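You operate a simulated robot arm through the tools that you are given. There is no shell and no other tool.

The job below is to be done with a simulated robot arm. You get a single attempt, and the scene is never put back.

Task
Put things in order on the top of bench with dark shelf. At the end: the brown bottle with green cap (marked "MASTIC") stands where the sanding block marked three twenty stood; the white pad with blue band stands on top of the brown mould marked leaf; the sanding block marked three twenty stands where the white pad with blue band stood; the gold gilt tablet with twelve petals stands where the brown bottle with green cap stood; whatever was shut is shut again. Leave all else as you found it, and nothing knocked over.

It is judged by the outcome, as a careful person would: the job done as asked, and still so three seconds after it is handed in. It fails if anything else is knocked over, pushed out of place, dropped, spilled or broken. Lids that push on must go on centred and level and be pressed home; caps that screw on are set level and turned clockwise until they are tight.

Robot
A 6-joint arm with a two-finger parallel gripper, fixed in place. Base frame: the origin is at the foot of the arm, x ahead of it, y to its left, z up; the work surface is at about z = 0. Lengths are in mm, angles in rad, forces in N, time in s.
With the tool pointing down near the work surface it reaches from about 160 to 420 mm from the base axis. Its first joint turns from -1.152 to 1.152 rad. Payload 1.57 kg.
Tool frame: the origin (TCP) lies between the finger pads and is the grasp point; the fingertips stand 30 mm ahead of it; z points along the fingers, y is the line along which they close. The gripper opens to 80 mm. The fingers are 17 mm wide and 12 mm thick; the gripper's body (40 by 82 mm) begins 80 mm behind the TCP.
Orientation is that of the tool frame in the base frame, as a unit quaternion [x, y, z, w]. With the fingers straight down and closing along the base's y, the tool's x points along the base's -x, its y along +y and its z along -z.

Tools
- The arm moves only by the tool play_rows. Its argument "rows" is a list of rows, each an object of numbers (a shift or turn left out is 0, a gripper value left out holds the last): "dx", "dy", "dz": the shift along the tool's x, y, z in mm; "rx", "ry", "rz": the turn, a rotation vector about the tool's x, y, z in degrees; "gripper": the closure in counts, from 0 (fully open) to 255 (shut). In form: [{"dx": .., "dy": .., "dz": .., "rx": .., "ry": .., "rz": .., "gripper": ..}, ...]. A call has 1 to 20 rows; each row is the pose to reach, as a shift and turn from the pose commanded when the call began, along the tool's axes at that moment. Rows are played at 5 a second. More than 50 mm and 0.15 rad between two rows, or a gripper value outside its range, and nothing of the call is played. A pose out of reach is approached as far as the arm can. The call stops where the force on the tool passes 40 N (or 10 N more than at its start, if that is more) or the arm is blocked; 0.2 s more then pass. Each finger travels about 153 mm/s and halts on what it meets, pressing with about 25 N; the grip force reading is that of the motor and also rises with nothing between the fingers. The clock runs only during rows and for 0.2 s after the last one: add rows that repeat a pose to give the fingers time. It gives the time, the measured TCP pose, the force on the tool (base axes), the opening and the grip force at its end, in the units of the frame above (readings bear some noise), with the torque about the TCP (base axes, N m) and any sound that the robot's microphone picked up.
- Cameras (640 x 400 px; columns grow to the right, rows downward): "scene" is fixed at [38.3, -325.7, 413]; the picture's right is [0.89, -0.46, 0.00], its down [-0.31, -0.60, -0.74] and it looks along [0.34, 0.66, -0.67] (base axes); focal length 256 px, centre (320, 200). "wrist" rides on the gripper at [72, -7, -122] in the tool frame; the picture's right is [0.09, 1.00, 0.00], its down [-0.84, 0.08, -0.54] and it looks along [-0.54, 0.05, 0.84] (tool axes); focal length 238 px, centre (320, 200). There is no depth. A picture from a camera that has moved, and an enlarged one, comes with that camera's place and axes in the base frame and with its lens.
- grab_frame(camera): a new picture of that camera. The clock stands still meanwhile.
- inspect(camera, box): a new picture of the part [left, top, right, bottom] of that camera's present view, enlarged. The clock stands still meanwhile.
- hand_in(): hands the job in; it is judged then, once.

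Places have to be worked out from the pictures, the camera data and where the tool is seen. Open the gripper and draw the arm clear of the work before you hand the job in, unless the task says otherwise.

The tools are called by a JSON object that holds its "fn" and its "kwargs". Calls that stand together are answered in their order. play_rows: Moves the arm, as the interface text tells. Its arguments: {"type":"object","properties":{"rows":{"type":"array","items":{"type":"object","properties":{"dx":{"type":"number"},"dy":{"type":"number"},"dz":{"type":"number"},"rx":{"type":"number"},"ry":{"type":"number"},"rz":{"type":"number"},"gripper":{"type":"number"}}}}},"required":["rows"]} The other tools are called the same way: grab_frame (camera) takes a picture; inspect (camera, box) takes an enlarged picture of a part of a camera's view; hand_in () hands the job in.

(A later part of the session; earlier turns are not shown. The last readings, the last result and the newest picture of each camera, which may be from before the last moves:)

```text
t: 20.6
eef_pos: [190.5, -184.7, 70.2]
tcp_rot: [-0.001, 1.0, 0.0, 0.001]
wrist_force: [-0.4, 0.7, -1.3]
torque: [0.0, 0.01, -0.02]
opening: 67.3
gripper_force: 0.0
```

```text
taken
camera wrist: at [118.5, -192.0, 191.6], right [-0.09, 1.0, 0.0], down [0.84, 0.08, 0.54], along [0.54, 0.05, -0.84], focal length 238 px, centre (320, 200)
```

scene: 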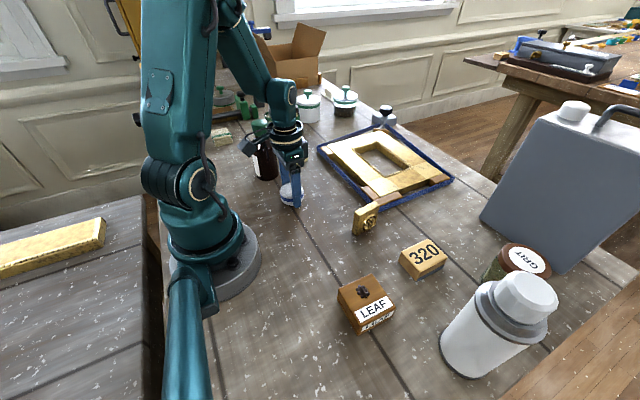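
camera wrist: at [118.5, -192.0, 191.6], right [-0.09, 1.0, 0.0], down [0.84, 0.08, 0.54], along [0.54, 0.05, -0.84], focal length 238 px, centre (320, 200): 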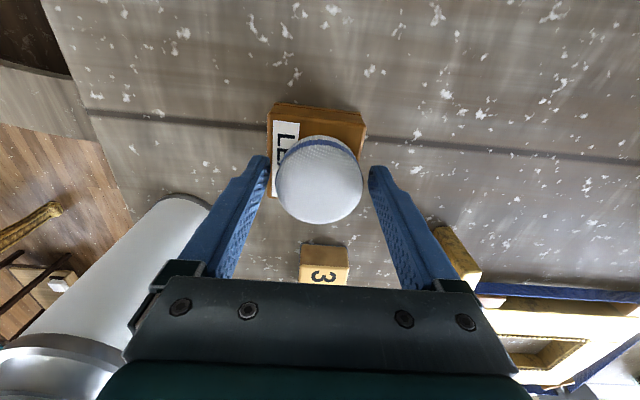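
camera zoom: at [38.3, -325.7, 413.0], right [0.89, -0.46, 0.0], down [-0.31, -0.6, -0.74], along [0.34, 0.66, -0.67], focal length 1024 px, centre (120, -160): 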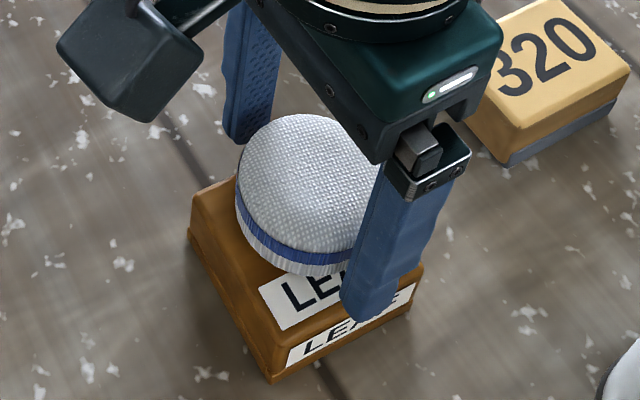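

The pad stands on LEAF, fingers free. I lift straight up 60 mm and check.

{"fn": "play_rows", "kwargs": {"rows": [{"dz": -10, "gripper": 40}, {"dz": -25}, {"dz": -45, "gripper": 0}, {"dz": -60}, {"dz": -60}]}}

{"fn": "grab_frame", "kwargs": {"camera": "wrist"}}

{"fn": "inspect", "kwargs": {"camera": "scene", "box": [320, 240, 420, 340]}}

```text
t: 21.8
eef_pos: [190.1, -183.8, 128.5]
tcp_rot: [-0.001, 1.0, 0.0, 0.0]
wrist_force: [-0.1, 0.1, 0.4]
torque: [0.06, -0.02, 0.0]
opening: 80.1
gripper_force: 0.0
```

```text
taken
camera wrist: at [117.7, -191.8, 250.5], right [-0.09, 1.0, 0.0], down [0.84, 0.08, 0.54], along [0.54, 0.05, -0.84], focal length 238 px, centre (320, 200)
```

wrist: 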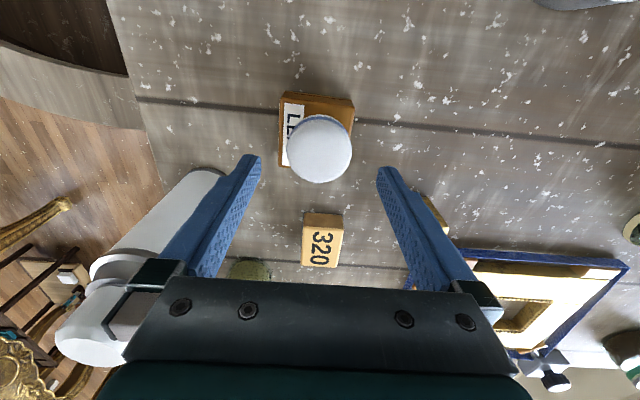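

```text
4.00 times, centred on (370, 290) of scene
camera zoom: at [38.3, -325.7, 413.0], right [0.89, -0.46, 0.0], down [-0.31, -0.6, -0.74], along [0.34, 0.66, -0.67], focal length 1024 px, centre (120, -160)
```

zoom: 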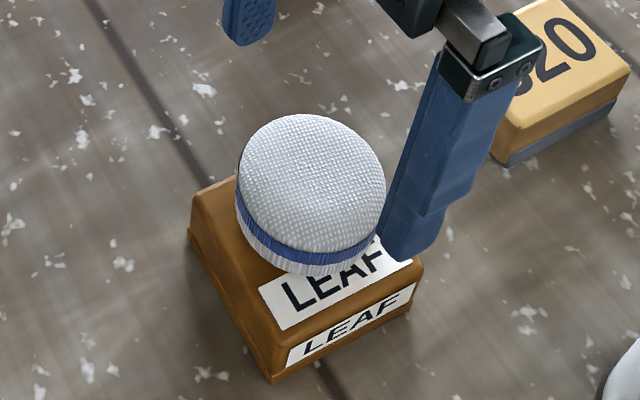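

The pad rests level on LEAF. Now to the block: I move over (331,-170) at the same height.

{"fn": "play_rows", "kwargs": {"rows": [{"dx": -25, "dy": 2, "gripper": 0}, {"dx": -55, "dy": 5}, {"dx": -85, "dy": 8}, {"dx": -115, "dy": 12}, {"dx": -141, "dy": 14.2}, {"dx": -141, "dy": 14.2, "dz": 20}, {"dx": -141, "dy": 14.2, "dz": 38}, {"dx": -141, "dy": 14.2, "dz": 38}]}}

{"fn": "grab_frame", "kwargs": {"camera": "wrist"}}

{"fn": "inspect", "kwargs": {"camera": "wrist", "box": [220, 100, 420, 225]}}

```text
t: 23.6
eef_pos: [329.1, -169.3, 91.8]
tcp_rot: [-0.001, 1.0, 0.0, -0.001]
wrist_force: [0.6, 1.0, 0.4]
torque: [0.0, -0.04, -0.01]
opening: 79.8
gripper_force: 0.0
```

```text
taken
camera wrist: at [258.3, -176.7, 212.7], right [-0.09, 1.0, 0.0], down [0.84, 0.08, 0.54], along [0.54, 0.05, -0.84], focal length 238 px, centre (320, 200)
```

wrist: 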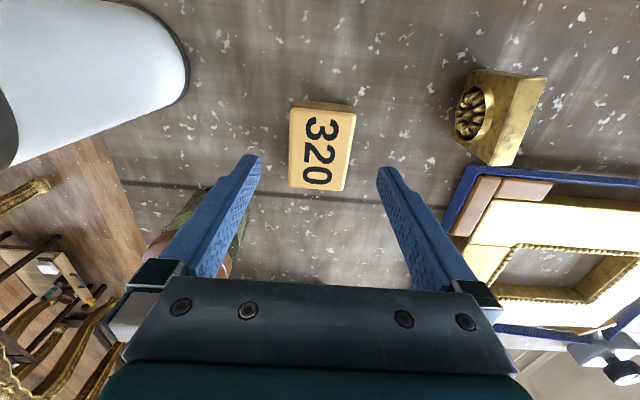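

```text
3.20 times, centred on (320, 162) of wrist
camera zoom: at [258.3, -176.7, 212.7], right [-0.09, 1.0, 0.0], down [0.84, 0.08, 0.54], along [0.54, 0.05, -0.84], focal length 763 px, centre (320, 320)
```

zoom: 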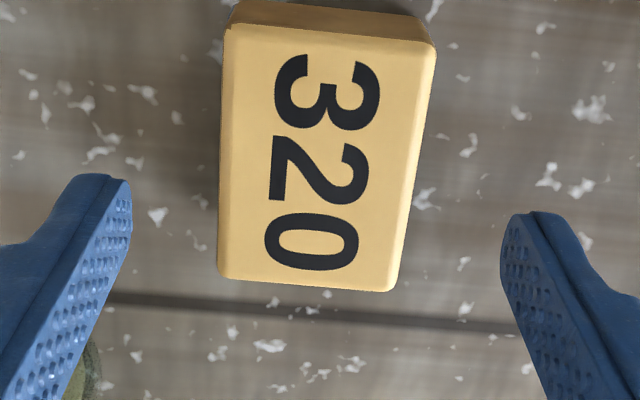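

Block centre reads (331.5,-171), width 48 along y. I shift 1.5 mm, descend to TCP z≈36 and close.

{"fn": "play_rows", "kwargs": {"rows": [{"dx": -1.5, "dy": -1.5, "dz": 15, "gripper": 0}, {"dx": -1.5, "dy": -1.5, "dz": 30}, {"dx": -1.5, "dy": -1.5, "dz": 44}, {"dx": -1.5, "dy": -1.5, "dz": 55}, {"dx": -1.5, "dy": -1.5, "dz": 55}, {"dx": -1.5, "dy": -1.5, "dz": 55, "gripper": 255}, {"dx": -1.5, "dy": -1.5, "dz": 55, "gripper": 255}, {"dx": -1.5, "dy": -1.5, "dz": 55, "gripper": 255}, {"dx": -1.5, "dy": -1.5, "dz": 55, "gripper": 255}]}}

{"fn": "grab_frame", "kwargs": {"camera": "wrist"}}

{"fn": "inspect", "kwargs": {"camera": "scene", "box": [360, 190, 500, 300]}}

```text
t: 25.6
eef_pos: [331.9, -171.2, 38.2]
tcp_rot: [-0.002, 1.0, 0.001, -0.001]
wrist_force: [0.8, 0.0, -0.5]
torque: [0.04, 0.03, 0.0]
opening: 49.2
gripper_force: 25.4
```

```text
taken
camera wrist: at [260.3, -178.9, 158.1], right [-0.09, 1.0, 0.0], down [0.84, 0.08, 0.54], along [0.54, 0.05, -0.84], focal length 238 px, centre (320, 200)
```

wrist: 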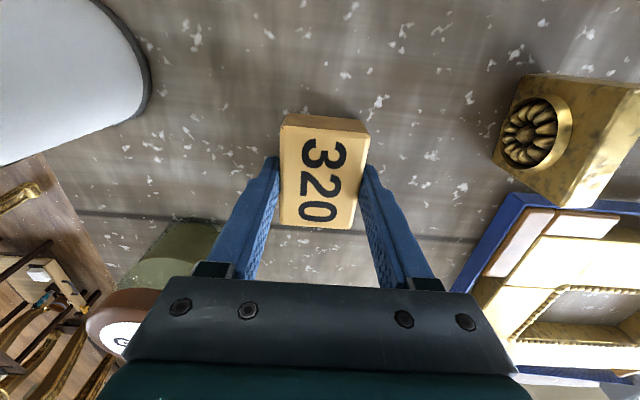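

```text
3.64 times, centred on (430, 245) of scene
camera zoom: at [38.3, -325.7, 413.0], right [0.89, -0.46, 0.0], down [-0.31, -0.6, -0.74], along [0.34, 0.66, -0.67], focal length 931 px, centre (-80, 36)
```

zoom: 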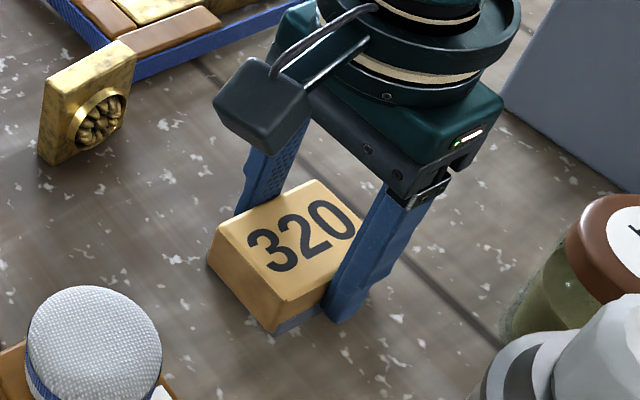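

Block gripped (49 mm). I take a quick petal-count look, then lift 83 mm and carry it to the pad's old spot (188,108.5).

{"fn": "inspect", "kwargs": {"camera": "wrist", "box": [490, 80, 590, 190]}}

{"fn": "play_rows", "kwargs": {"rows": [{"dz": -12, "gripper": 255}, {"dz": -32}, {"dz": -58}, {"dz": -83}, {"dx": 8, "dy": 15, "dz": -83}, {"dx": 20, "dy": 38, "dz": -83}, {"dx": 34, "dy": 66, "dz": -83}, {"dx": 49, "dy": 96, "dz": -83}, {"dx": 65, "dy": 127, "dz": -83}, {"dx": 81, "dy": 158, "dz": -83}, {"dx": 97, "dy": 189, "dz": -83}, {"dx": 112, "dy": 218, "dz": -83}, {"dx": 126, "dy": 246, "dz": -83}, {"dx": 137, "dy": 267, "dz": -83}, {"dx": 143.8, "dy": 280, "dz": -83}, {"dx": 143.8, "dy": 280, "dz": -83}, {"dx": 143.8, "dy": 280, "dz": -83}]}}

{"fn": "grab_frame", "kwargs": {"camera": "wrist"}}

{"fn": "grab_frame", "kwargs": {"camera": "scene"}}

```text
3.64 times, centred on (540, 135) of wrist
camera zoom: at [260.3, -178.9, 158.1], right [-0.09, 1.0, 0.0], down [0.84, 0.08, 0.54], along [0.54, 0.05, -0.84], focal length 867 px, centre (-480, 436)
```

zoom: 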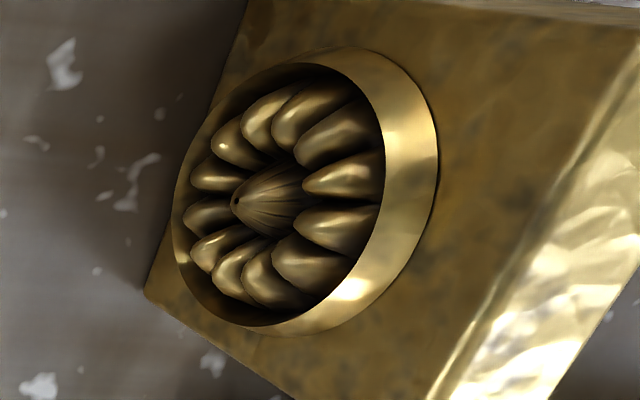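

```text
t: 29.2
eef_pos: [189.1, 107.5, 120.6]
tcp_rot: [-0.001, 1.0, 0.001, 0.0]
wrist_force: [0.1, 0.1, -0.8]
torque: [-0.02, -0.01, 0.02]
opening: 49.2
gripper_force: 24.5
```

```text
taken
camera wrist: at [117.6, 99.9, 240.6], right [-0.09, 1.0, 0.0], down [0.84, 0.08, 0.54], along [0.54, 0.05, -0.84], focal length 238 px, centre (320, 200)
```

wrist: 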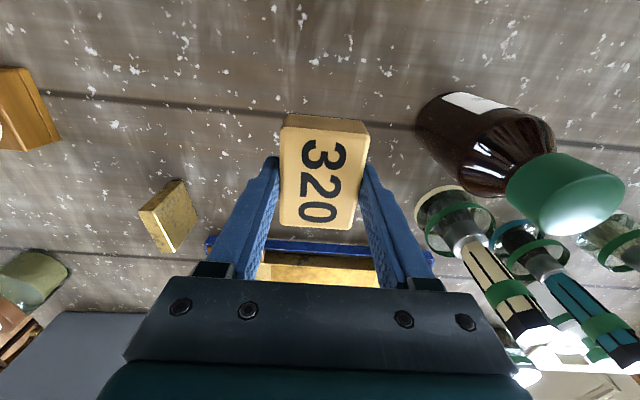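

```text
taken
```

scene: 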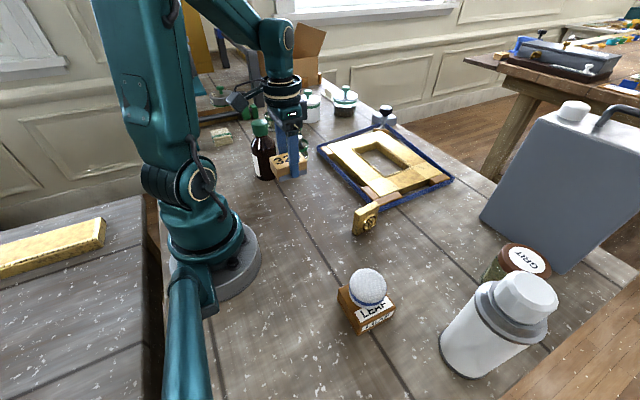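

Now over the pad's old place; I fine-adjust ~1 mm and lower to just above the bench.

{"fn": "play_rows", "kwargs": {"rows": [{"dx": 1, "dy": 1.2, "dz": 20, "gripper": 255}, {"dx": 1, "dy": 1.2, "dz": 42}, {"dx": 1, "dy": 1.2, "dz": 62}, {"dx": 1, "dy": 1.2, "dz": 74}, {"dx": 1, "dy": 1.2, "dz": 80}, {"dx": 1, "dy": 1.2, "dz": 80}]}}

{"fn": "inspect", "kwargs": {"camera": "scene", "box": [240, 130, 340, 220]}}

```text
t: 30.6
eef_pos: [188.4, 108.6, 38.8]
tcp_rot: [-0.001, 1.0, 0.001, 0.0]
wrist_force: [-0.1, -0.4, 0.4]
torque: [0.02, 0.04, -0.01]
opening: 48.9
gripper_force: 25.2
```

```text
4.44 times, centred on (290, 175) of scene
camera zoom: at [38.3, -325.7, 413.0], right [0.89, -0.46, 0.0], down [-0.31, -0.6, -0.74], along [0.34, 0.66, -0.67], focal length 1138 px, centre (453, 311)
```

zoom: 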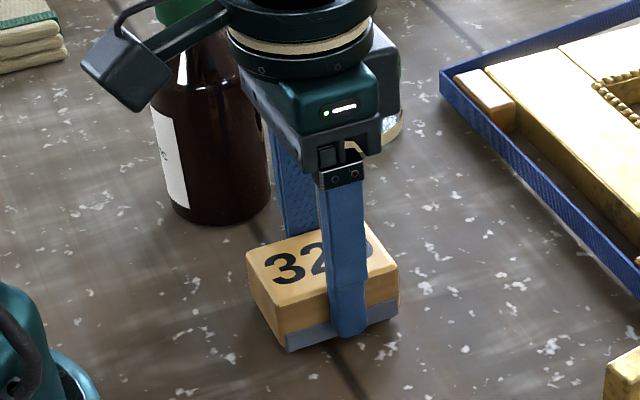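

Still just clear of the bench (no force). I lower in 1 mm steps until contact.

{"fn": "play_rows", "kwargs": {"rows": [{"dz": 1}, {"dz": 2}, {"dz": 2}]}}

{"fn": "play_rows", "kwargs": {"rows": [{"dz": 1}, {"dz": 1}]}}

```text
t: 31.4
eef_pos: [187.6, 108.8, 36.7]
tcp_rot: [-0.001, 1.0, 0.0, 0.0]
wrist_force: [0.9, 0.0, -0.3]
torque: [0.03, 0.01, 0.04]
opening: 49.1
gripper_force: 25.8
```

```text
t: 32.0
eef_pos: [187.8, 108.1, 36.7]
tcp_rot: [0.0, 1.0, 0.0, 0.0]
wrist_force: [0.3, 0.6, -0.6]
torque: [-0.01, 0.03, 0.0]
opening: 49.4
gripper_force: 24.7
```

No contact yet at z≈36; another millimetre.

{"fn": "play_rows", "kwargs": {"rows": [{"dz": 0.7}, {"dz": 0.7}]}}

{"fn": "play_rows", "kwargs": {"rows": [{"dz": 0.7}, {"dz": 0.7}]}}

```text
t: 32.6
eef_pos: [186.6, 109.5, 35.7]
tcp_rot: [-0.001, 1.0, 0.0, 0.001]
wrist_force: [-0.6, 0.1, -1.0]
torque: [0.0, 0.02, -0.03]
opening: 49.2
gripper_force: 25.3
```

```text
t: 33.2
eef_pos: [187.3, 108.2, 36.1]
tcp_rot: [-0.001, 1.0, 0.0, 0.0]
wrist_force: [-9.4, 3.1, 24.4]
torque: [0.04, 0.27, 0.0]
opening: 48.8
gripper_force: 25.4
```

Firm contact now (24 N). I ease back 0.6 mm and open the fingers.

{"fn": "play_rows", "kwargs": {"rows": [{"dz": -0.6, "gripper": 255}, {"dz": -0.6, "gripper": 90}, {"dz": -0.6, "gripper": 70}, {"dz": -0.6, "gripper": 45}, {"dz": -0.6, "gripper": 30}, {"dz": -0.6, "gripper": 30}]}}

{"fn": "grab_frame", "kwargs": {"camera": "wrist"}}

{"fn": "inspect", "kwargs": {"camera": "scene", "box": [240, 130, 340, 220]}}

```text
t: 34.6
eef_pos: [187.6, 108.1, 37.7]
tcp_rot: [-0.001, 1.0, 0.001, 0.0]
wrist_force: [-0.5, 0.4, 0.2]
torque: [-0.01, 0.02, 0.01]
opening: 70.4
gripper_force: 0.0
```

```text
taken
camera wrist: at [115.9, 101.6, 158.2], right [-0.09, 1.0, 0.0], down [0.84, 0.08, 0.54], along [0.54, 0.05, -0.84], focal length 238 px, centre (320, 200)
```

wrist: 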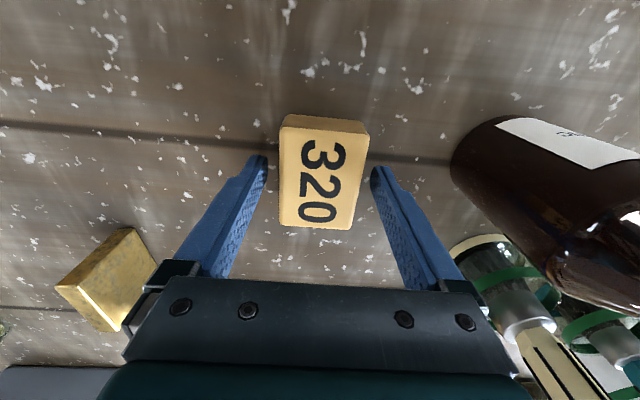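

```text
4.44 times, centred on (290, 175) of scene
camera zoom: at [38.3, -325.7, 413.0], right [0.89, -0.46, 0.0], down [-0.31, -0.6, -0.74], along [0.34, 0.66, -0.67], focal length 1138 px, centre (453, 311)
```

zoom: 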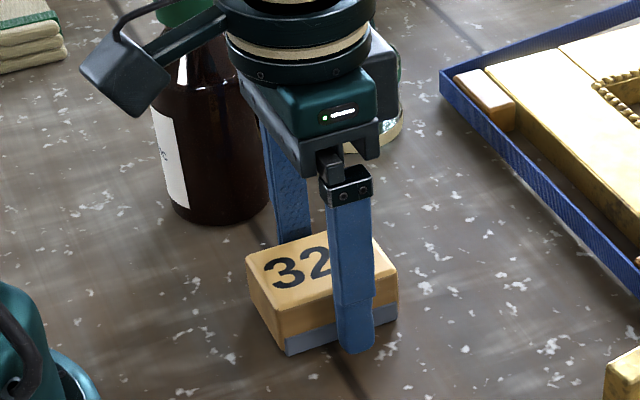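

Block 320 is set down at the pad's old spot. Now I rise to z≈197 and move over the bottle at (170,229), gripper fully open.

{"fn": "play_rows", "kwargs": {"rows": [{"dz": -10, "gripper": 30}, {"dz": -40, "gripper": 0}, {"dz": -80}, {"dz": -120}, {"dz": -160}, {"dx": 4, "dy": 25, "dz": -160}, {"dx": 8, "dy": 55, "dz": -160}, {"dx": 13, "dy": 85, "dz": -160}, {"dx": 18, "dy": 120.4, "dz": -160}, {"dx": 18, "dy": 120.4, "dz": -160}, {"dx": 18, "dy": 120.4, "dz": -160}]}}

{"fn": "grab_frame", "kwargs": {"camera": "wrist"}}

{"fn": "inspect", "kwargs": {"camera": "wrist", "box": [220, 70, 420, 195]}}

{"fn": "grab_frame", "kwargs": {"camera": "scene"}}

```text
t: 37.0
eef_pos: [167.4, 228.9, 195.9]
tcp_rot: [-0.001, 1.0, 0.001, 0.0]
wrist_force: [-0.1, -0.5, -1.1]
torque: [-0.01, -0.03, 0.02]
opening: 80.0
gripper_force: 0.0
```

```text
taken
camera wrist: at [96.6, 222.7, 316.4], right [-0.09, 1.0, 0.0], down [0.84, 0.08, 0.54], along [0.54, 0.05, -0.84], focal length 238 px, centre (320, 200)
```

wrist: 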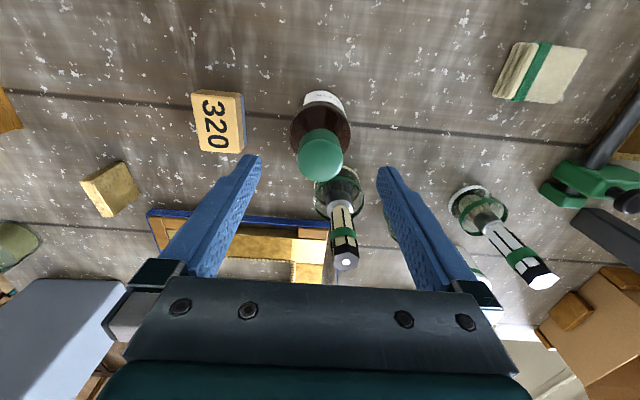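

```text
3.20 times, centred on (320, 132) of wrist
camera zoom: at [96.6, 222.7, 316.4], right [-0.09, 1.0, 0.0], down [0.84, 0.08, 0.54], along [0.54, 0.05, -0.84], focal length 763 px, centre (320, 416)
```

zoom: 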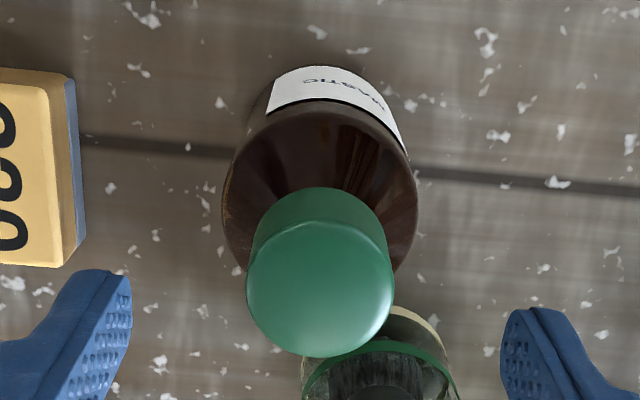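

```text
taken
```

scene: 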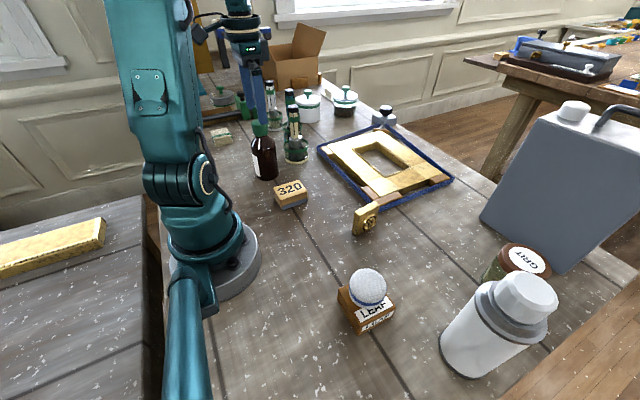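

The bottle is centred at (169.5,229.3) under the gripper. I descend to TCP z≈75 (cap top ~147 stays below the gripper body) and check before closing.

{"fn": "play_rows", "kwargs": {"rows": [{"dx": -1.2, "dz": 20, "gripper": 0}, {"dx": -1.2, "dz": 40}, {"dx": -1.2, "dz": 60}, {"dx": -1.2, "dz": 80}, {"dx": -1.2, "dz": 97}, {"dx": -1.2, "dz": 110}, {"dx": -1.2, "dz": 120}, {"dx": -1.2, "dz": 120}]}}

{"fn": "grab_frame", "kwargs": {"camera": "wrist"}}

{"fn": "inspect", "kwargs": {"camera": "scene", "box": [220, 90, 330, 200]}}

```text
t: 38.8
eef_pos: [171.8, 229.1, 76.1]
tcp_rot: [-0.001, 1.0, 0.0, 0.0]
wrist_force: [0.7, 0.2, -0.4]
torque: [0.02, -0.01, -0.02]
opening: 80.1
gripper_force: 0.0
```

```text
taken
camera wrist: at [99.5, 222.4, 198.0], right [-0.09, 1.0, 0.0], down [0.84, 0.08, 0.54], along [0.54, 0.05, -0.84], focal length 238 px, centre (320, 200)
```

wrist: 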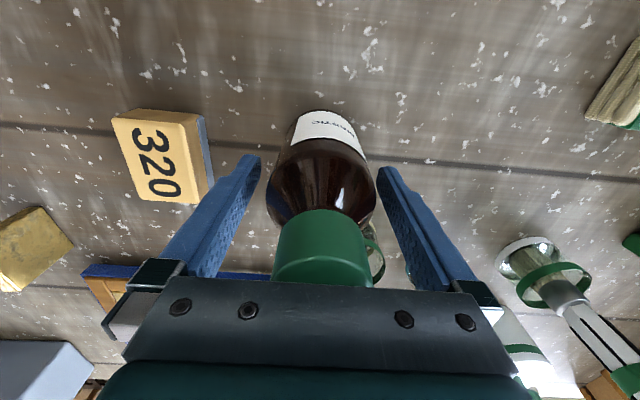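

```text
3.64 times, centred on (275, 145) of scene
camera zoom: at [38.3, -325.7, 413.0], right [0.89, -0.46, 0.0], down [-0.31, -0.6, -0.74], along [0.34, 0.66, -0.67], focal length 931 px, centre (484, 400)
```

zoom: 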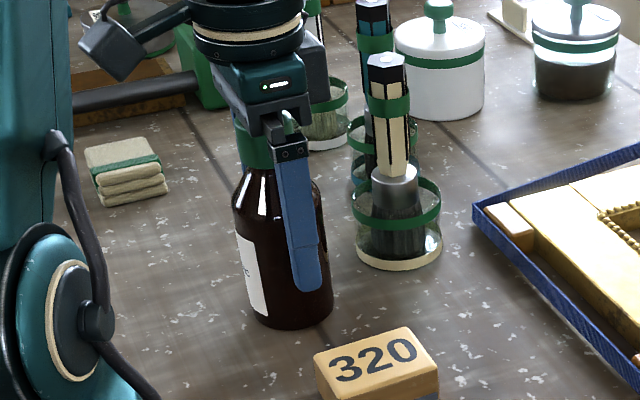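

Gripper is around the bottle with clearance above the cap and no contact. I nudge 1 mm in x and close on the body.

{"fn": "play_rows", "kwargs": {"rows": [{"dx": 1, "dz": 0.5, "gripper": 0}, {"dx": 1, "dz": 0.5, "gripper": 60}, {"dx": 1, "dz": 0.5, "gripper": 255}, {"dx": 1, "dz": 0.5, "gripper": 255}, {"dx": 1, "dz": 0.5, "gripper": 255}, {"dx": 1, "dz": 0.5, "gripper": 255}]}}

{"fn": "grab_frame", "kwargs": {"camera": "wrist"}}

{"fn": "inspect", "kwargs": {"camera": "scene", "box": [220, 90, 330, 200]}}

```text
t: 40.2
eef_pos: [169.7, 229.5, 75.3]
tcp_rot: [-0.002, 1.0, -0.001, 0.0]
wrist_force: [-0.5, 0.6, -0.3]
torque: [0.05, 0.0, 0.04]
opening: 58.9
gripper_force: 24.9
```

```text
taken
camera wrist: at [97.9, 222.7, 197.6], right [-0.09, 1.0, 0.0], down [0.84, 0.08, 0.54], along [0.54, 0.05, -0.84], focal length 238 px, centre (320, 200)
```

wrist: 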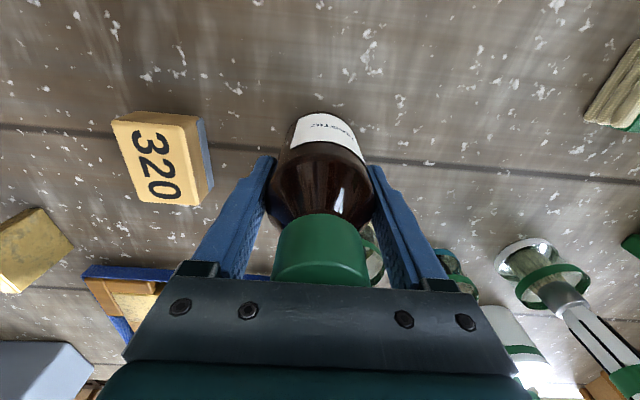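

```text
3.64 times, centred on (275, 145) of scene
camera zoom: at [38.3, -325.7, 413.0], right [0.89, -0.46, 0.0], down [-0.31, -0.6, -0.74], along [0.34, 0.66, -0.67], focal length 931 px, centre (484, 400)
```

zoom: 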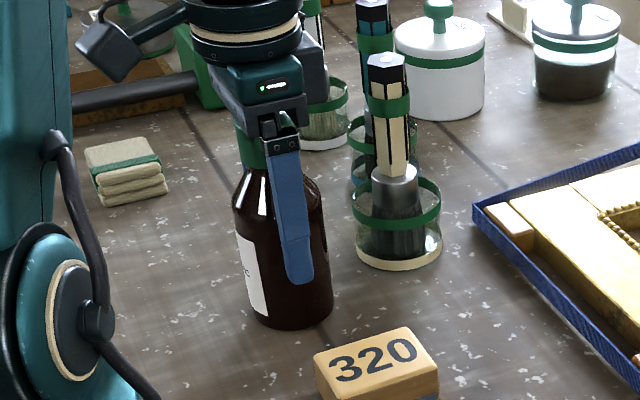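

Bottle gripped at 58.9 mm. I lift it gently straight up 65 mm and check that it hangs upright.

{"fn": "play_rows", "kwargs": {"rows": [{"dz": -3, "gripper": 255}, {"dz": -8}, {"dz": -20}, {"dz": -35}, {"dz": -50}, {"dz": -65}, {"dz": -65}]}}

{"fn": "grab_frame", "kwargs": {"camera": "wrist"}}

{"fn": "grab_frame", "kwargs": {"camera": "scene"}}

```text
t: 41.8
eef_pos: [168.5, 228.6, 139.8]
tcp_rot: [0.0, 1.0, 0.0, -0.001]
wrist_force: [-0.1, 0.0, -2.8]
torque: [-0.04, -0.02, 0.0]
opening: 58.9
gripper_force: 25.0
```

```text
taken
camera wrist: at [97.7, 222.2, 261.6], right [-0.09, 1.0, 0.0], down [0.84, 0.08, 0.54], along [0.54, 0.05, -0.84], focal length 238 px, centre (320, 200)
```

wrist: 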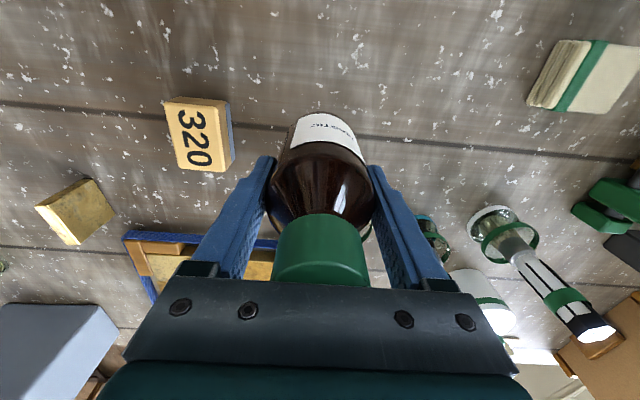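

```text
taken
```

scene: 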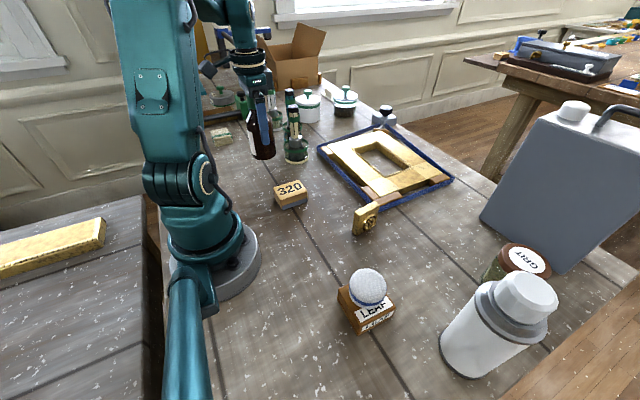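

Bottle is held upright (~0.28 kg). I carry it along a path that avoids the tablet and LEAF, to (331.6,-171.3) with its base about 64 mm up.

{"fn": "play_rows", "kwargs": {"rows": [{"dx": -6.5, "dy": -22, "gripper": 255}, {"dx": -13.5, "dy": -49}, {"dx": -20.5, "dy": -77}, {"dx": -27.5, "dy": -105}, {"dx": -33.5, "dy": -133}, {"dx": -38.5, "dy": -161}, {"dx": -42.5, "dy": -189}, {"dx": -44.5, "dy": -217}, {"dx": -46.5, "dy": -245}, {"dx": -48.5, "dy": -273}, {"dx": -52.5, "dy": -299}, {"dx": -62.5, "dy": -324}, {"dx": -78.5, "dy": -346}, {"dx": -98.5, "dy": -364}, {"dx": -120.5, "dy": -379}, {"dx": -142.5, "dy": -391}, {"dx": -162.1, "dy": -400.3}, {"dx": -162.1, "dy": -400.3}, {"dx": -162.1, "dy": -400.3}]}}

{"fn": "grab_frame", "kwargs": {"camera": "wrist"}}

{"fn": "grab_frame", "kwargs": {"camera": "scene"}}

```text
t: 45.8
eef_pos: [331.7, -172.1, 141.4]
tcp_rot: [-0.001, 1.0, 0.0, 0.001]
wrist_force: [-0.1, 0.7, -3.7]
torque: [0.01, 0.01, 0.02]
opening: 58.6
gripper_force: 25.3
```

```text
taken
camera wrist: at [260.4, -179.0, 262.7], right [-0.09, 1.0, 0.0], down [0.84, 0.08, 0.54], along [0.54, 0.05, -0.84], focal length 238 px, centre (320, 200)
```

wrist: 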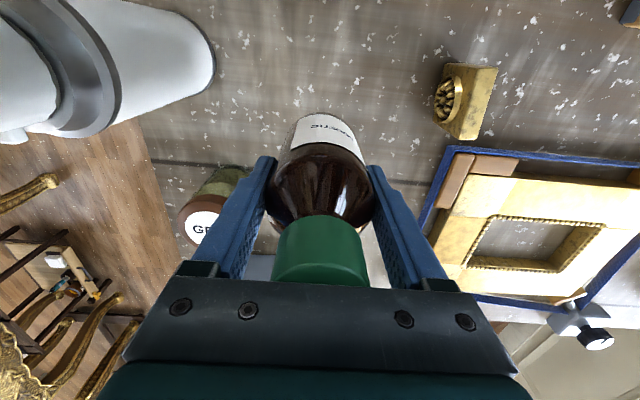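

```text
taken
```

scene: 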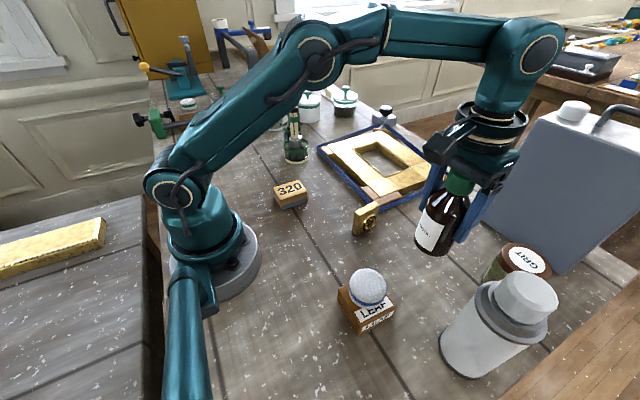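

Over the target; I correct <1 mm and lower 61 mm, leaving a few mm to find contact.

{"fn": "play_rows", "kwargs": {"rows": [{"dx": 0.4, "dy": 0.7, "dz": 12, "gripper": 255}, {"dx": 0.4, "dy": 0.7, "dz": 26}, {"dx": 0.4, "dy": 0.7, "dz": 40}, {"dx": 0.4, "dy": 0.7, "dz": 52}, {"dx": 0.4, "dy": 0.7, "dz": 59}, {"dx": 0.4, "dy": 0.7, "dz": 61}, {"dx": 0.4, "dy": 0.7, "dz": 61}]}}

{"fn": "inspect", "kwargs": {"camera": "scene", "box": [380, 150, 520, 290]}}

{"fn": "play_rows", "kwargs": {"rows": [{"dz": 1}, {"dz": 2}, {"dz": 2}]}}

```text
t: 47.4
eef_pos: [332.6, -169.9, 78.9]
tcp_rot: [-0.001, 1.0, 0.0, 0.0]
wrist_force: [-0.1, -0.3, -2.9]
torque: [0.01, -0.05, -0.03]
opening: 58.5
gripper_force: 24.7
```

```text
2.86 times, centred on (450, 220) of scene
camera zoom: at [38.3, -325.7, 413.0], right [0.89, -0.46, 0.0], down [-0.31, -0.6, -0.74], along [0.34, 0.66, -0.67], focal length 731 px, centre (-51, 143)
```

zoom: 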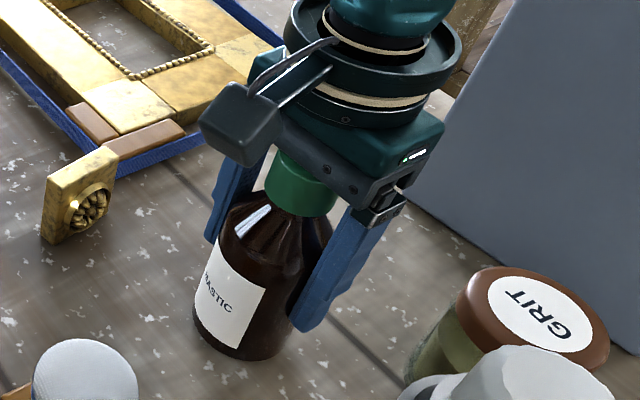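

```text
t: 48.2
eef_pos: [332.2, -169.9, 78.0]
tcp_rot: [-0.001, 1.0, 0.0, -0.001]
wrist_force: [0.2, -0.8, -3.4]
torque: [-0.02, 0.01, -0.04]
opening: 58.9
gripper_force: 25.1
```

No contact yet (weight still hanging, −3.4 N). I continue down in ~0.7–1 mm steps.

{"fn": "play_rows", "kwargs": {"rows": [{"dz": 1}, {"dz": 1}]}}

{"fn": "play_rows", "kwargs": {"rows": [{"dz": 0.7}, {"dz": 0.7}]}}

```text
t: 48.8
eef_pos: [330.8, -169.3, 77.5]
tcp_rot: [-0.001, 1.0, 0.0, 0.0]
wrist_force: [-0.4, 0.1, -3.3]
torque: [0.03, 0.01, -0.01]
opening: 58.6
gripper_force: 25.5
```

```text
t: 49.4
eef_pos: [330.9, -170.1, 76.3]
tcp_rot: [-0.001, 1.0, 0.0, 0.0]
wrist_force: [1.3, -1.3, 0.7]
torque: [0.07, -0.04, -0.02]
opening: 58.9
gripper_force: 24.9
```

Contact begins (vertical force went from −3.3 to +0.7). A further 0.3 mm and then I open slowly.

{"fn": "play_rows", "kwargs": {"rows": [{"dz": 0.3, "gripper": 255}, {"dz": 0.3, "gripper": 65}, {"dz": 0.3, "gripper": 50}, {"dz": 0.3, "gripper": 30}, {"dz": 0.3, "gripper": 0}, {"dz": 0.3, "gripper": 0}]}}

{"fn": "grab_frame", "kwargs": {"camera": "wrist"}}

{"fn": "inspect", "kwargs": {"camera": "scene", "box": [380, 150, 520, 290]}}

```text
t: 50.8
eef_pos: [331.1, -171.0, 75.4]
tcp_rot: [-0.001, 1.0, 0.001, 0.0]
wrist_force: [0.3, -0.6, 0.5]
torque: [-0.02, 0.05, 0.0]
opening: 80.2
gripper_force: 0.0
```

```text
taken
camera wrist: at [260.0, -177.1, 197.0], right [-0.09, 1.0, 0.0], down [0.84, 0.08, 0.54], along [0.54, 0.05, -0.84], focal length 238 px, centre (320, 200)
```

wrist: 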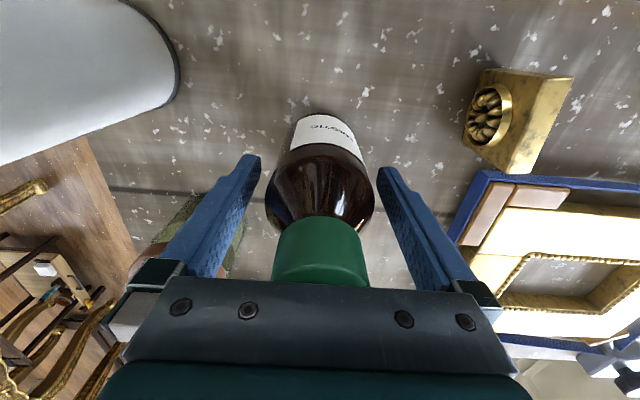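

```text
2.86 times, centred on (450, 220) of scene
camera zoom: at [38.3, -325.7, 413.0], right [0.89, -0.46, 0.0], down [-0.31, -0.6, -0.74], along [0.34, 0.66, -0.67], focal length 731 px, centre (-51, 143)
```

zoom: 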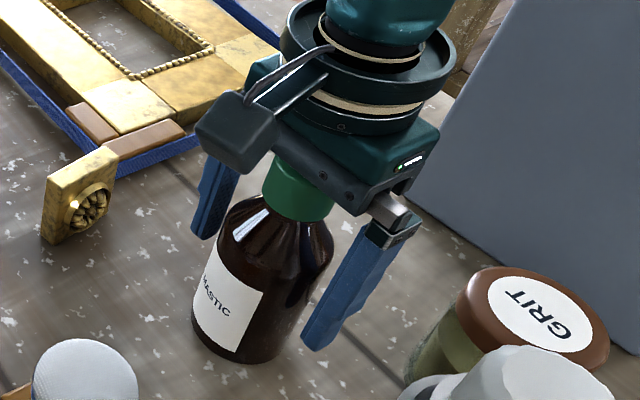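

The bottle stands upright at (331.6,-170.5), released. I raise to z≈141 (fingers still beside the cap with wide clearance), then back out along −x and away.

{"fn": "play_rows", "kwargs": {"rows": [{"dz": -15, "gripper": 0}, {"dz": -35}, {"dz": -52}, {"dz": -65}, {"dz": -65}, {"dx": 15, "dz": -65}, {"dx": 35, "dz": -65}, {"dx": 60, "dz": -65}, {"dx": 82, "dy": 15, "dz": -65}, {"dx": 92, "dy": 40, "dz": -65}, {"dx": 92, "dy": 65, "dz": -65}, {"dx": 92, "dy": 65, "dz": -65}]}}

{"fn": "grab_frame", "kwargs": {"camera": "wrist"}}

{"fn": "grab_frame", "kwargs": {"camera": "scene"}}

```text
t: 53.4
eef_pos: [236.9, -103.6, 141.2]
tcp_rot: [0.0, 1.0, 0.0, 0.0]
wrist_force: [-0.2, 0.4, -0.3]
torque: [-0.04, 0.0, -0.01]
opening: 79.9
gripper_force: 0.0
```

```text
taken
camera wrist: at [165.6, -111.4, 262.4], right [-0.09, 1.0, 0.0], down [0.84, 0.08, 0.54], along [0.54, 0.05, -0.84], focal length 238 px, centre (320, 200)
```

wrist: 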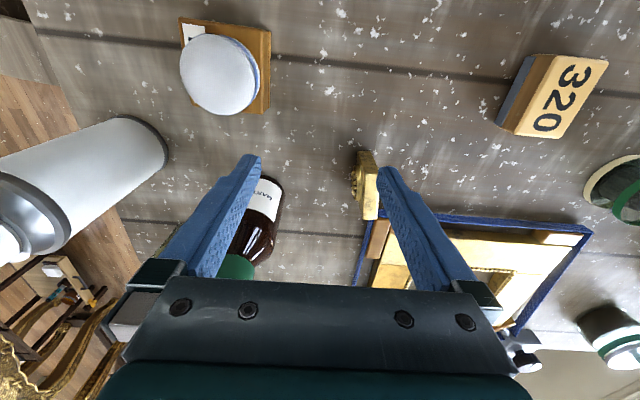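

```text
taken
```

scene: 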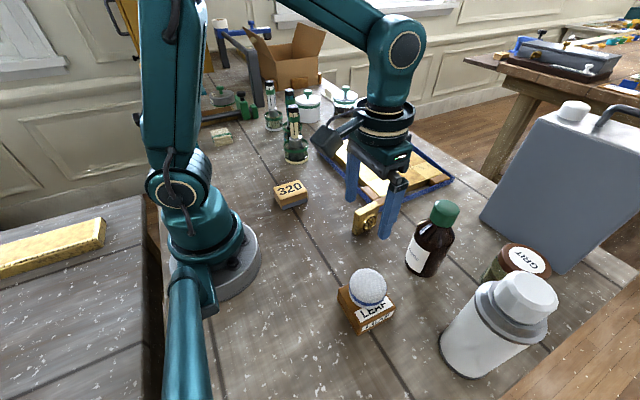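

The bottle stands well. I move over the tablet at z≈141 (its top is ~60) to measure it and the tray corner precisely before turning the wrist.

{"fn": "play_rows", "kwargs": {"rows": [{"dx": -17, "dy": 19}, {"dx": -34, "dy": 38}, {"dx": -51.5, "dy": 56.6}, {"dx": -51.5, "dy": 56.6}]}}

{"fn": "grab_frame", "kwargs": {"camera": "wrist"}}

{"fn": "inspect", "kwargs": {"camera": "wrist", "box": [240, 90, 400, 190]}}

```text
t: 54.4
eef_pos: [291.7, -48.3, 142.9]
tcp_rot: [-0.001, 1.0, -0.001, -0.001]
wrist_force: [1.5, 0.2, 0.0]
torque: [-0.03, 0.0, 0.01]
opening: 80.2
gripper_force: 0.1
```

```text
taken
camera wrist: at [220.0, -55.7, 263.8], right [-0.09, 1.0, 0.0], down [0.84, 0.08, 0.54], along [0.54, 0.05, -0.84], focal length 238 px, centre (320, 200)
```

wrist: 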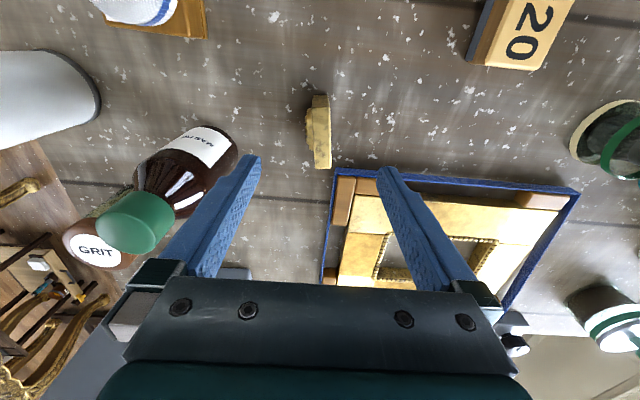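

```text
4.00 times, centred on (320, 140) of wrist
camera zoom: at [220.0, -55.7, 263.8], right [-0.09, 1.0, 0.0], down [0.84, 0.08, 0.54], along [0.54, 0.05, -0.84], focal length 953 px, centre (320, 440)
```

zoom: 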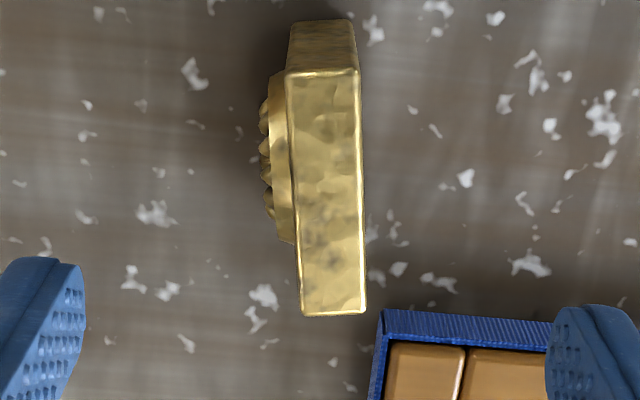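

Tablet: centre (289,-47.5), yaw 8°, 54.5 x 15 mm on top, tray corner at ~(334,-27). I turn the wrist by −98° about the tool axis so the fingers will close on its narrow edges.

{"fn": "play_rows", "kwargs": {"rows": [{"rz": -8}, {"rz": -16}, {"rz": -24}, {"rz": -32}, {"rz": -40}, {"rz": -48}, {"rz": -56}, {"rz": -64}, {"rz": -72}, {"rz": -80}, {"rz": -88}, {"rz": -94}, {"rz": -98}, {"rz": -98}]}}

{"fn": "grab_frame", "kwargs": {"camera": "wrist"}}

{"fn": "grab_frame", "kwargs": {"camera": "scene"}}

```text
t: 57.4
eef_pos: [291.5, -48.0, 140.9]
tcp_rot: [0.756, -0.654, 0.0, -0.001]
wrist_force: [0.0, 0.3, -0.2]
torque: [0.02, 0.0, 0.01]
opening: 80.0
gripper_force: 0.0
```

```text
taken
camera wrist: at [307.5, -118.9, 261.9], right [-0.97, -0.23, 0.0], down [-0.2, 0.82, 0.54], along [-0.13, 0.53, -0.84], focal length 238 px, centre (320, 200)
```

wrist: 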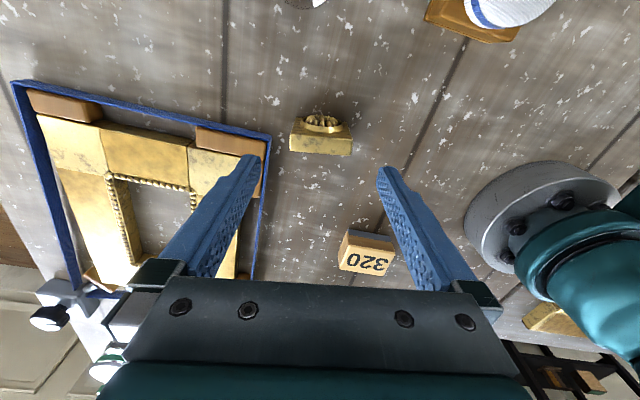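

```text
taken
```

scene: 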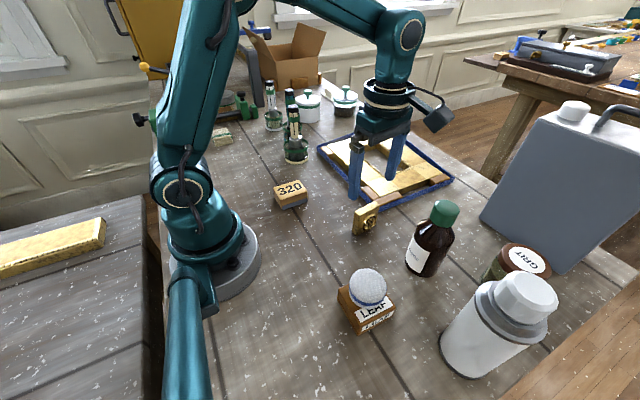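

The wrist turned as wanted (yaw 98°). I zoom in to check the tablet's alignment between the fingers.

{"fn": "inspect", "kwargs": {"camera": "wrist", "box": [240, 90, 400, 190]}}

```text
4.00 times, centred on (320, 140) of wrist
camera zoom: at [307.5, -118.9, 261.9], right [-0.97, -0.23, 0.0], down [-0.2, 0.82, 0.54], along [-0.13, 0.53, -0.84], focal length 953 px, centre (320, 440)
```

zoom: 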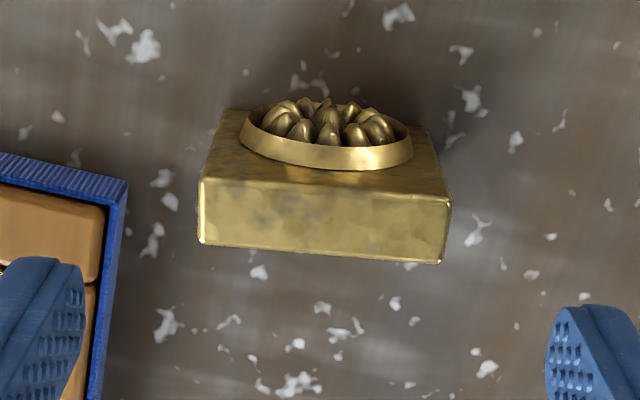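

Alignment is within ~1.5 mm and 0.5°. I pre-close to ~66 mm, correct, and go down to just above the tablet's top to verify.

{"fn": "play_rows", "kwargs": {"rows": [{"dx": -1.4, "dy": 1.2, "dz": 10, "gripper": 45}, {"dx": -1.4, "dy": 1.2, "dz": 25, "gripper": 45}, {"dx": -1.4, "dy": 1.2, "dz": 40, "gripper": 45}, {"dx": -1.4, "dy": 1.2, "dz": 43, "gripper": 45}, {"dx": -1.4, "dy": 1.2, "dz": 43, "gripper": 45}]}}

{"fn": "grab_frame", "kwargs": {"camera": "wrist"}}

{"fn": "inspect", "kwargs": {"camera": "wrist", "box": [220, 110, 420, 235]}}

{"fn": "inspect", "kwargs": {"camera": "scene", "box": [310, 140, 450, 260]}}

```text
t: 58.6
eef_pos: [288.2, -46.8, 97.4]
tcp_rot: [0.755, -0.656, 0.0, 0.0]
wrist_force: [0.3, 0.6, 0.1]
torque: [0.0, -0.03, -0.02]
opening: 65.9
gripper_force: 0.1
```

```text
taken
camera wrist: at [305.5, -118.0, 219.0], right [-0.97, -0.23, 0.0], down [-0.2, 0.82, 0.54], along [-0.13, 0.53, -0.84], focal length 238 px, centre (320, 200)
```

wrist: 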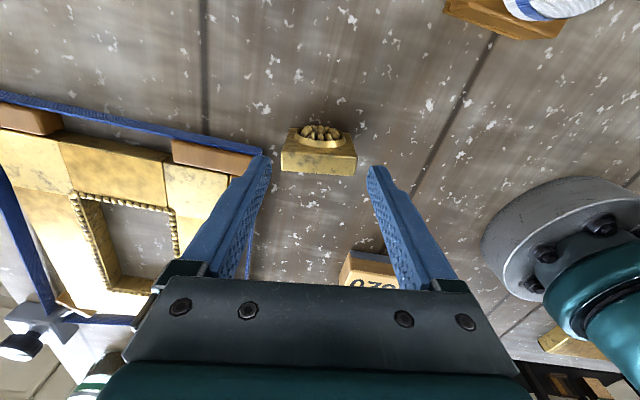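

```text
3.20 times, centred on (320, 172) of wrist
camera zoom: at [305.5, -118.0, 219.0], right [-0.97, -0.23, 0.0], down [-0.2, 0.82, 0.54], along [-0.13, 0.53, -0.84], focal length 763 px, centre (320, 288)
```

zoom: 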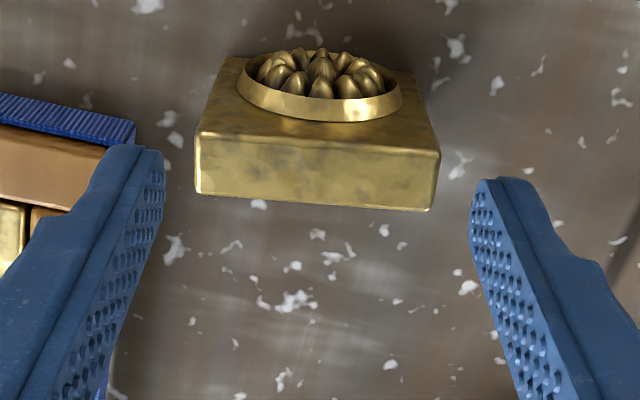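

```text
3.33 times, centred on (380, 200) of scene
camera zoom: at [38.3, -325.7, 413.0], right [0.89, -0.46, 0.0], down [-0.31, -0.6, -0.74], along [0.34, 0.66, -0.67], focal length 853 px, centre (120, 200)
```

zoom: 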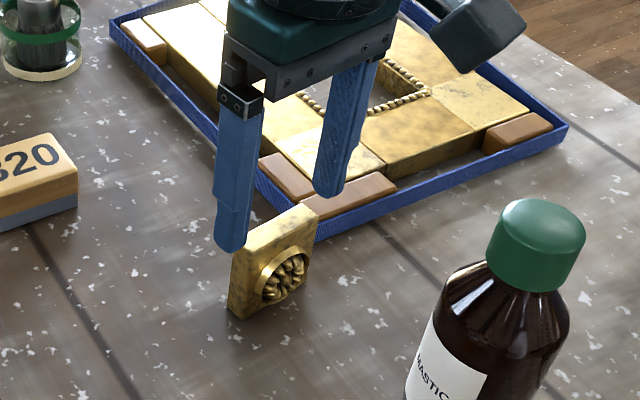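

The tablet is centred between the fingers (~1 mm). I descend to TCP z≈47 (tips at 17, above tray rim level) and close on the edges.

{"fn": "play_rows", "kwargs": {"rows": [{"dx": 0.4, "dy": -0.7, "dz": 12, "gripper": 45}, {"dx": 0.4, "dy": -0.7, "dz": 25}, {"dx": 0.4, "dy": -0.7, "dz": 38}, {"dx": 0.4, "dy": -0.7, "dz": 50}, {"dx": 0.4, "dy": -0.7, "dz": 50}, {"dx": 0.4, "dy": -0.7, "dz": 50, "gripper": 70}, {"dx": 0.4, "dy": -0.7, "dz": 50, "gripper": 255}, {"dx": 0.4, "dy": -0.7, "dz": 50, "gripper": 255}, {"dx": 0.4, "dy": -0.7, "dz": 50, "gripper": 255}]}}

{"fn": "grab_frame", "kwargs": {"camera": "wrist"}}

{"fn": "inspect", "kwargs": {"camera": "scene", "box": [310, 140, 450, 260]}}

```text
t: 60.6
eef_pos: [289.9, -47.5, 48.6]
tcp_rot: [0.755, -0.656, 0.0, 0.0]
wrist_force: [0.3, -0.4, 0.6]
torque: [0.02, -0.02, -0.01]
opening: 55.2
gripper_force: 24.7
```

```text
taken
camera wrist: at [307.4, -117.8, 170.2], right [-0.97, -0.23, 0.0], down [-0.2, 0.82, 0.54], along [-0.13, 0.53, -0.84], focal length 238 px, centre (320, 200)
```

wrist: 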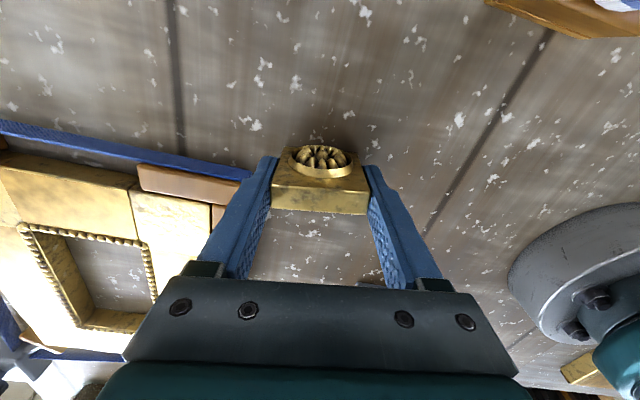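

```text
3.33 times, centred on (380, 200) of scene
camera zoom: at [38.3, -325.7, 413.0], right [0.89, -0.46, 0.0], down [-0.31, -0.6, -0.74], along [0.34, 0.66, -0.67], focal length 853 px, centre (120, 200)
```

zoom: 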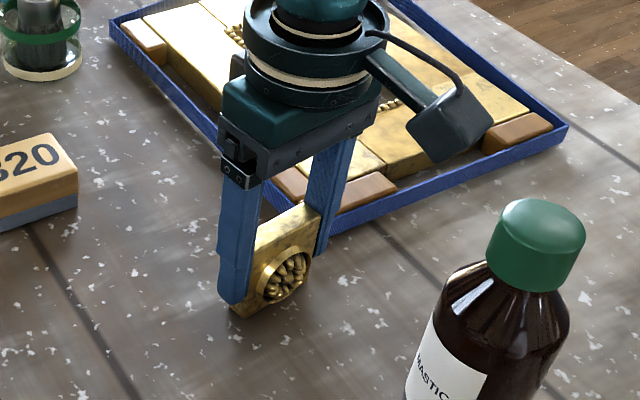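

Tablet gripped at 55 mm on its edges. I lift it straight up 60 mm and check its pose.

{"fn": "play_rows", "kwargs": {"rows": [{"dz": -4, "gripper": 255}, {"dz": -12}, {"dz": -28}, {"dz": -45}, {"dz": -60}, {"dz": -60}]}}

{"fn": "grab_frame", "kwargs": {"camera": "wrist"}}

{"fn": "inspect", "kwargs": {"camera": "wrist", "box": [240, 120, 400, 230]}}

{"fn": "inspect", "kwargs": {"camera": "scene", "box": [310, 120, 450, 240]}}

```text
t: 62.0
eef_pos: [288.6, -47.0, 108.6]
tcp_rot: [0.755, -0.655, 0.0, 0.001]
wrist_force: [-0.9, 0.0, -0.8]
torque: [0.0, 0.03, -0.01]
opening: 55.0
gripper_force: 24.8
```

```text
taken
camera wrist: at [306.6, -118.4, 229.5], right [-0.97, -0.23, 0.0], down [-0.2, 0.82, 0.54], along [-0.13, 0.53, -0.84], focal length 238 px, centre (320, 200)
```

wrist: 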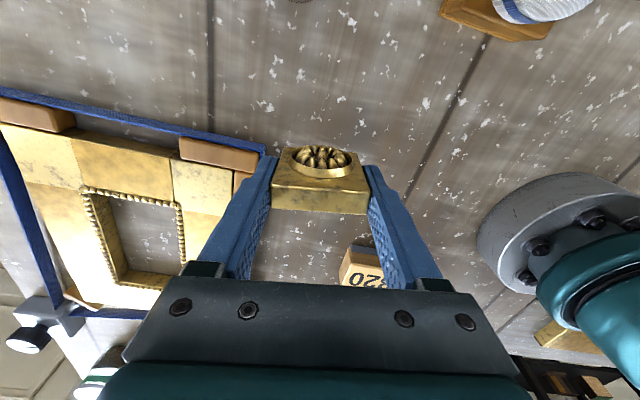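

```text
3.64 times, centred on (320, 175) of wrist
camera zoom: at [306.6, -118.4, 229.5], right [-0.97, -0.23, 0.0], down [-0.2, 0.82, 0.54], along [-0.13, 0.53, -0.84], focal length 867 px, centre (320, 291)
```

zoom: 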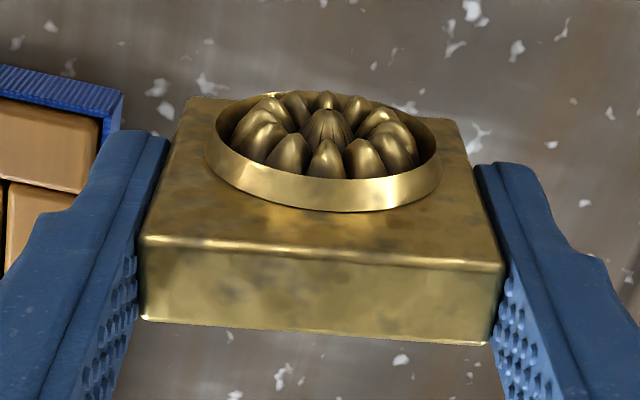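

```text
3.33 times, centred on (380, 180) of scene
camera zoom: at [38.3, -325.7, 413.0], right [0.89, -0.46, 0.0], down [-0.31, -0.6, -0.74], along [0.34, 0.66, -0.67], focal length 853 px, centre (120, 267)
```

zoom: 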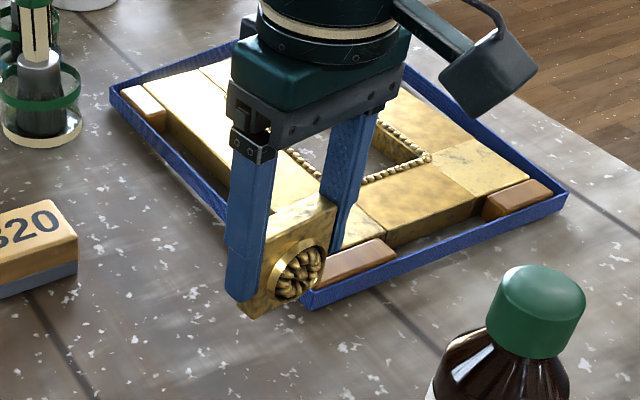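

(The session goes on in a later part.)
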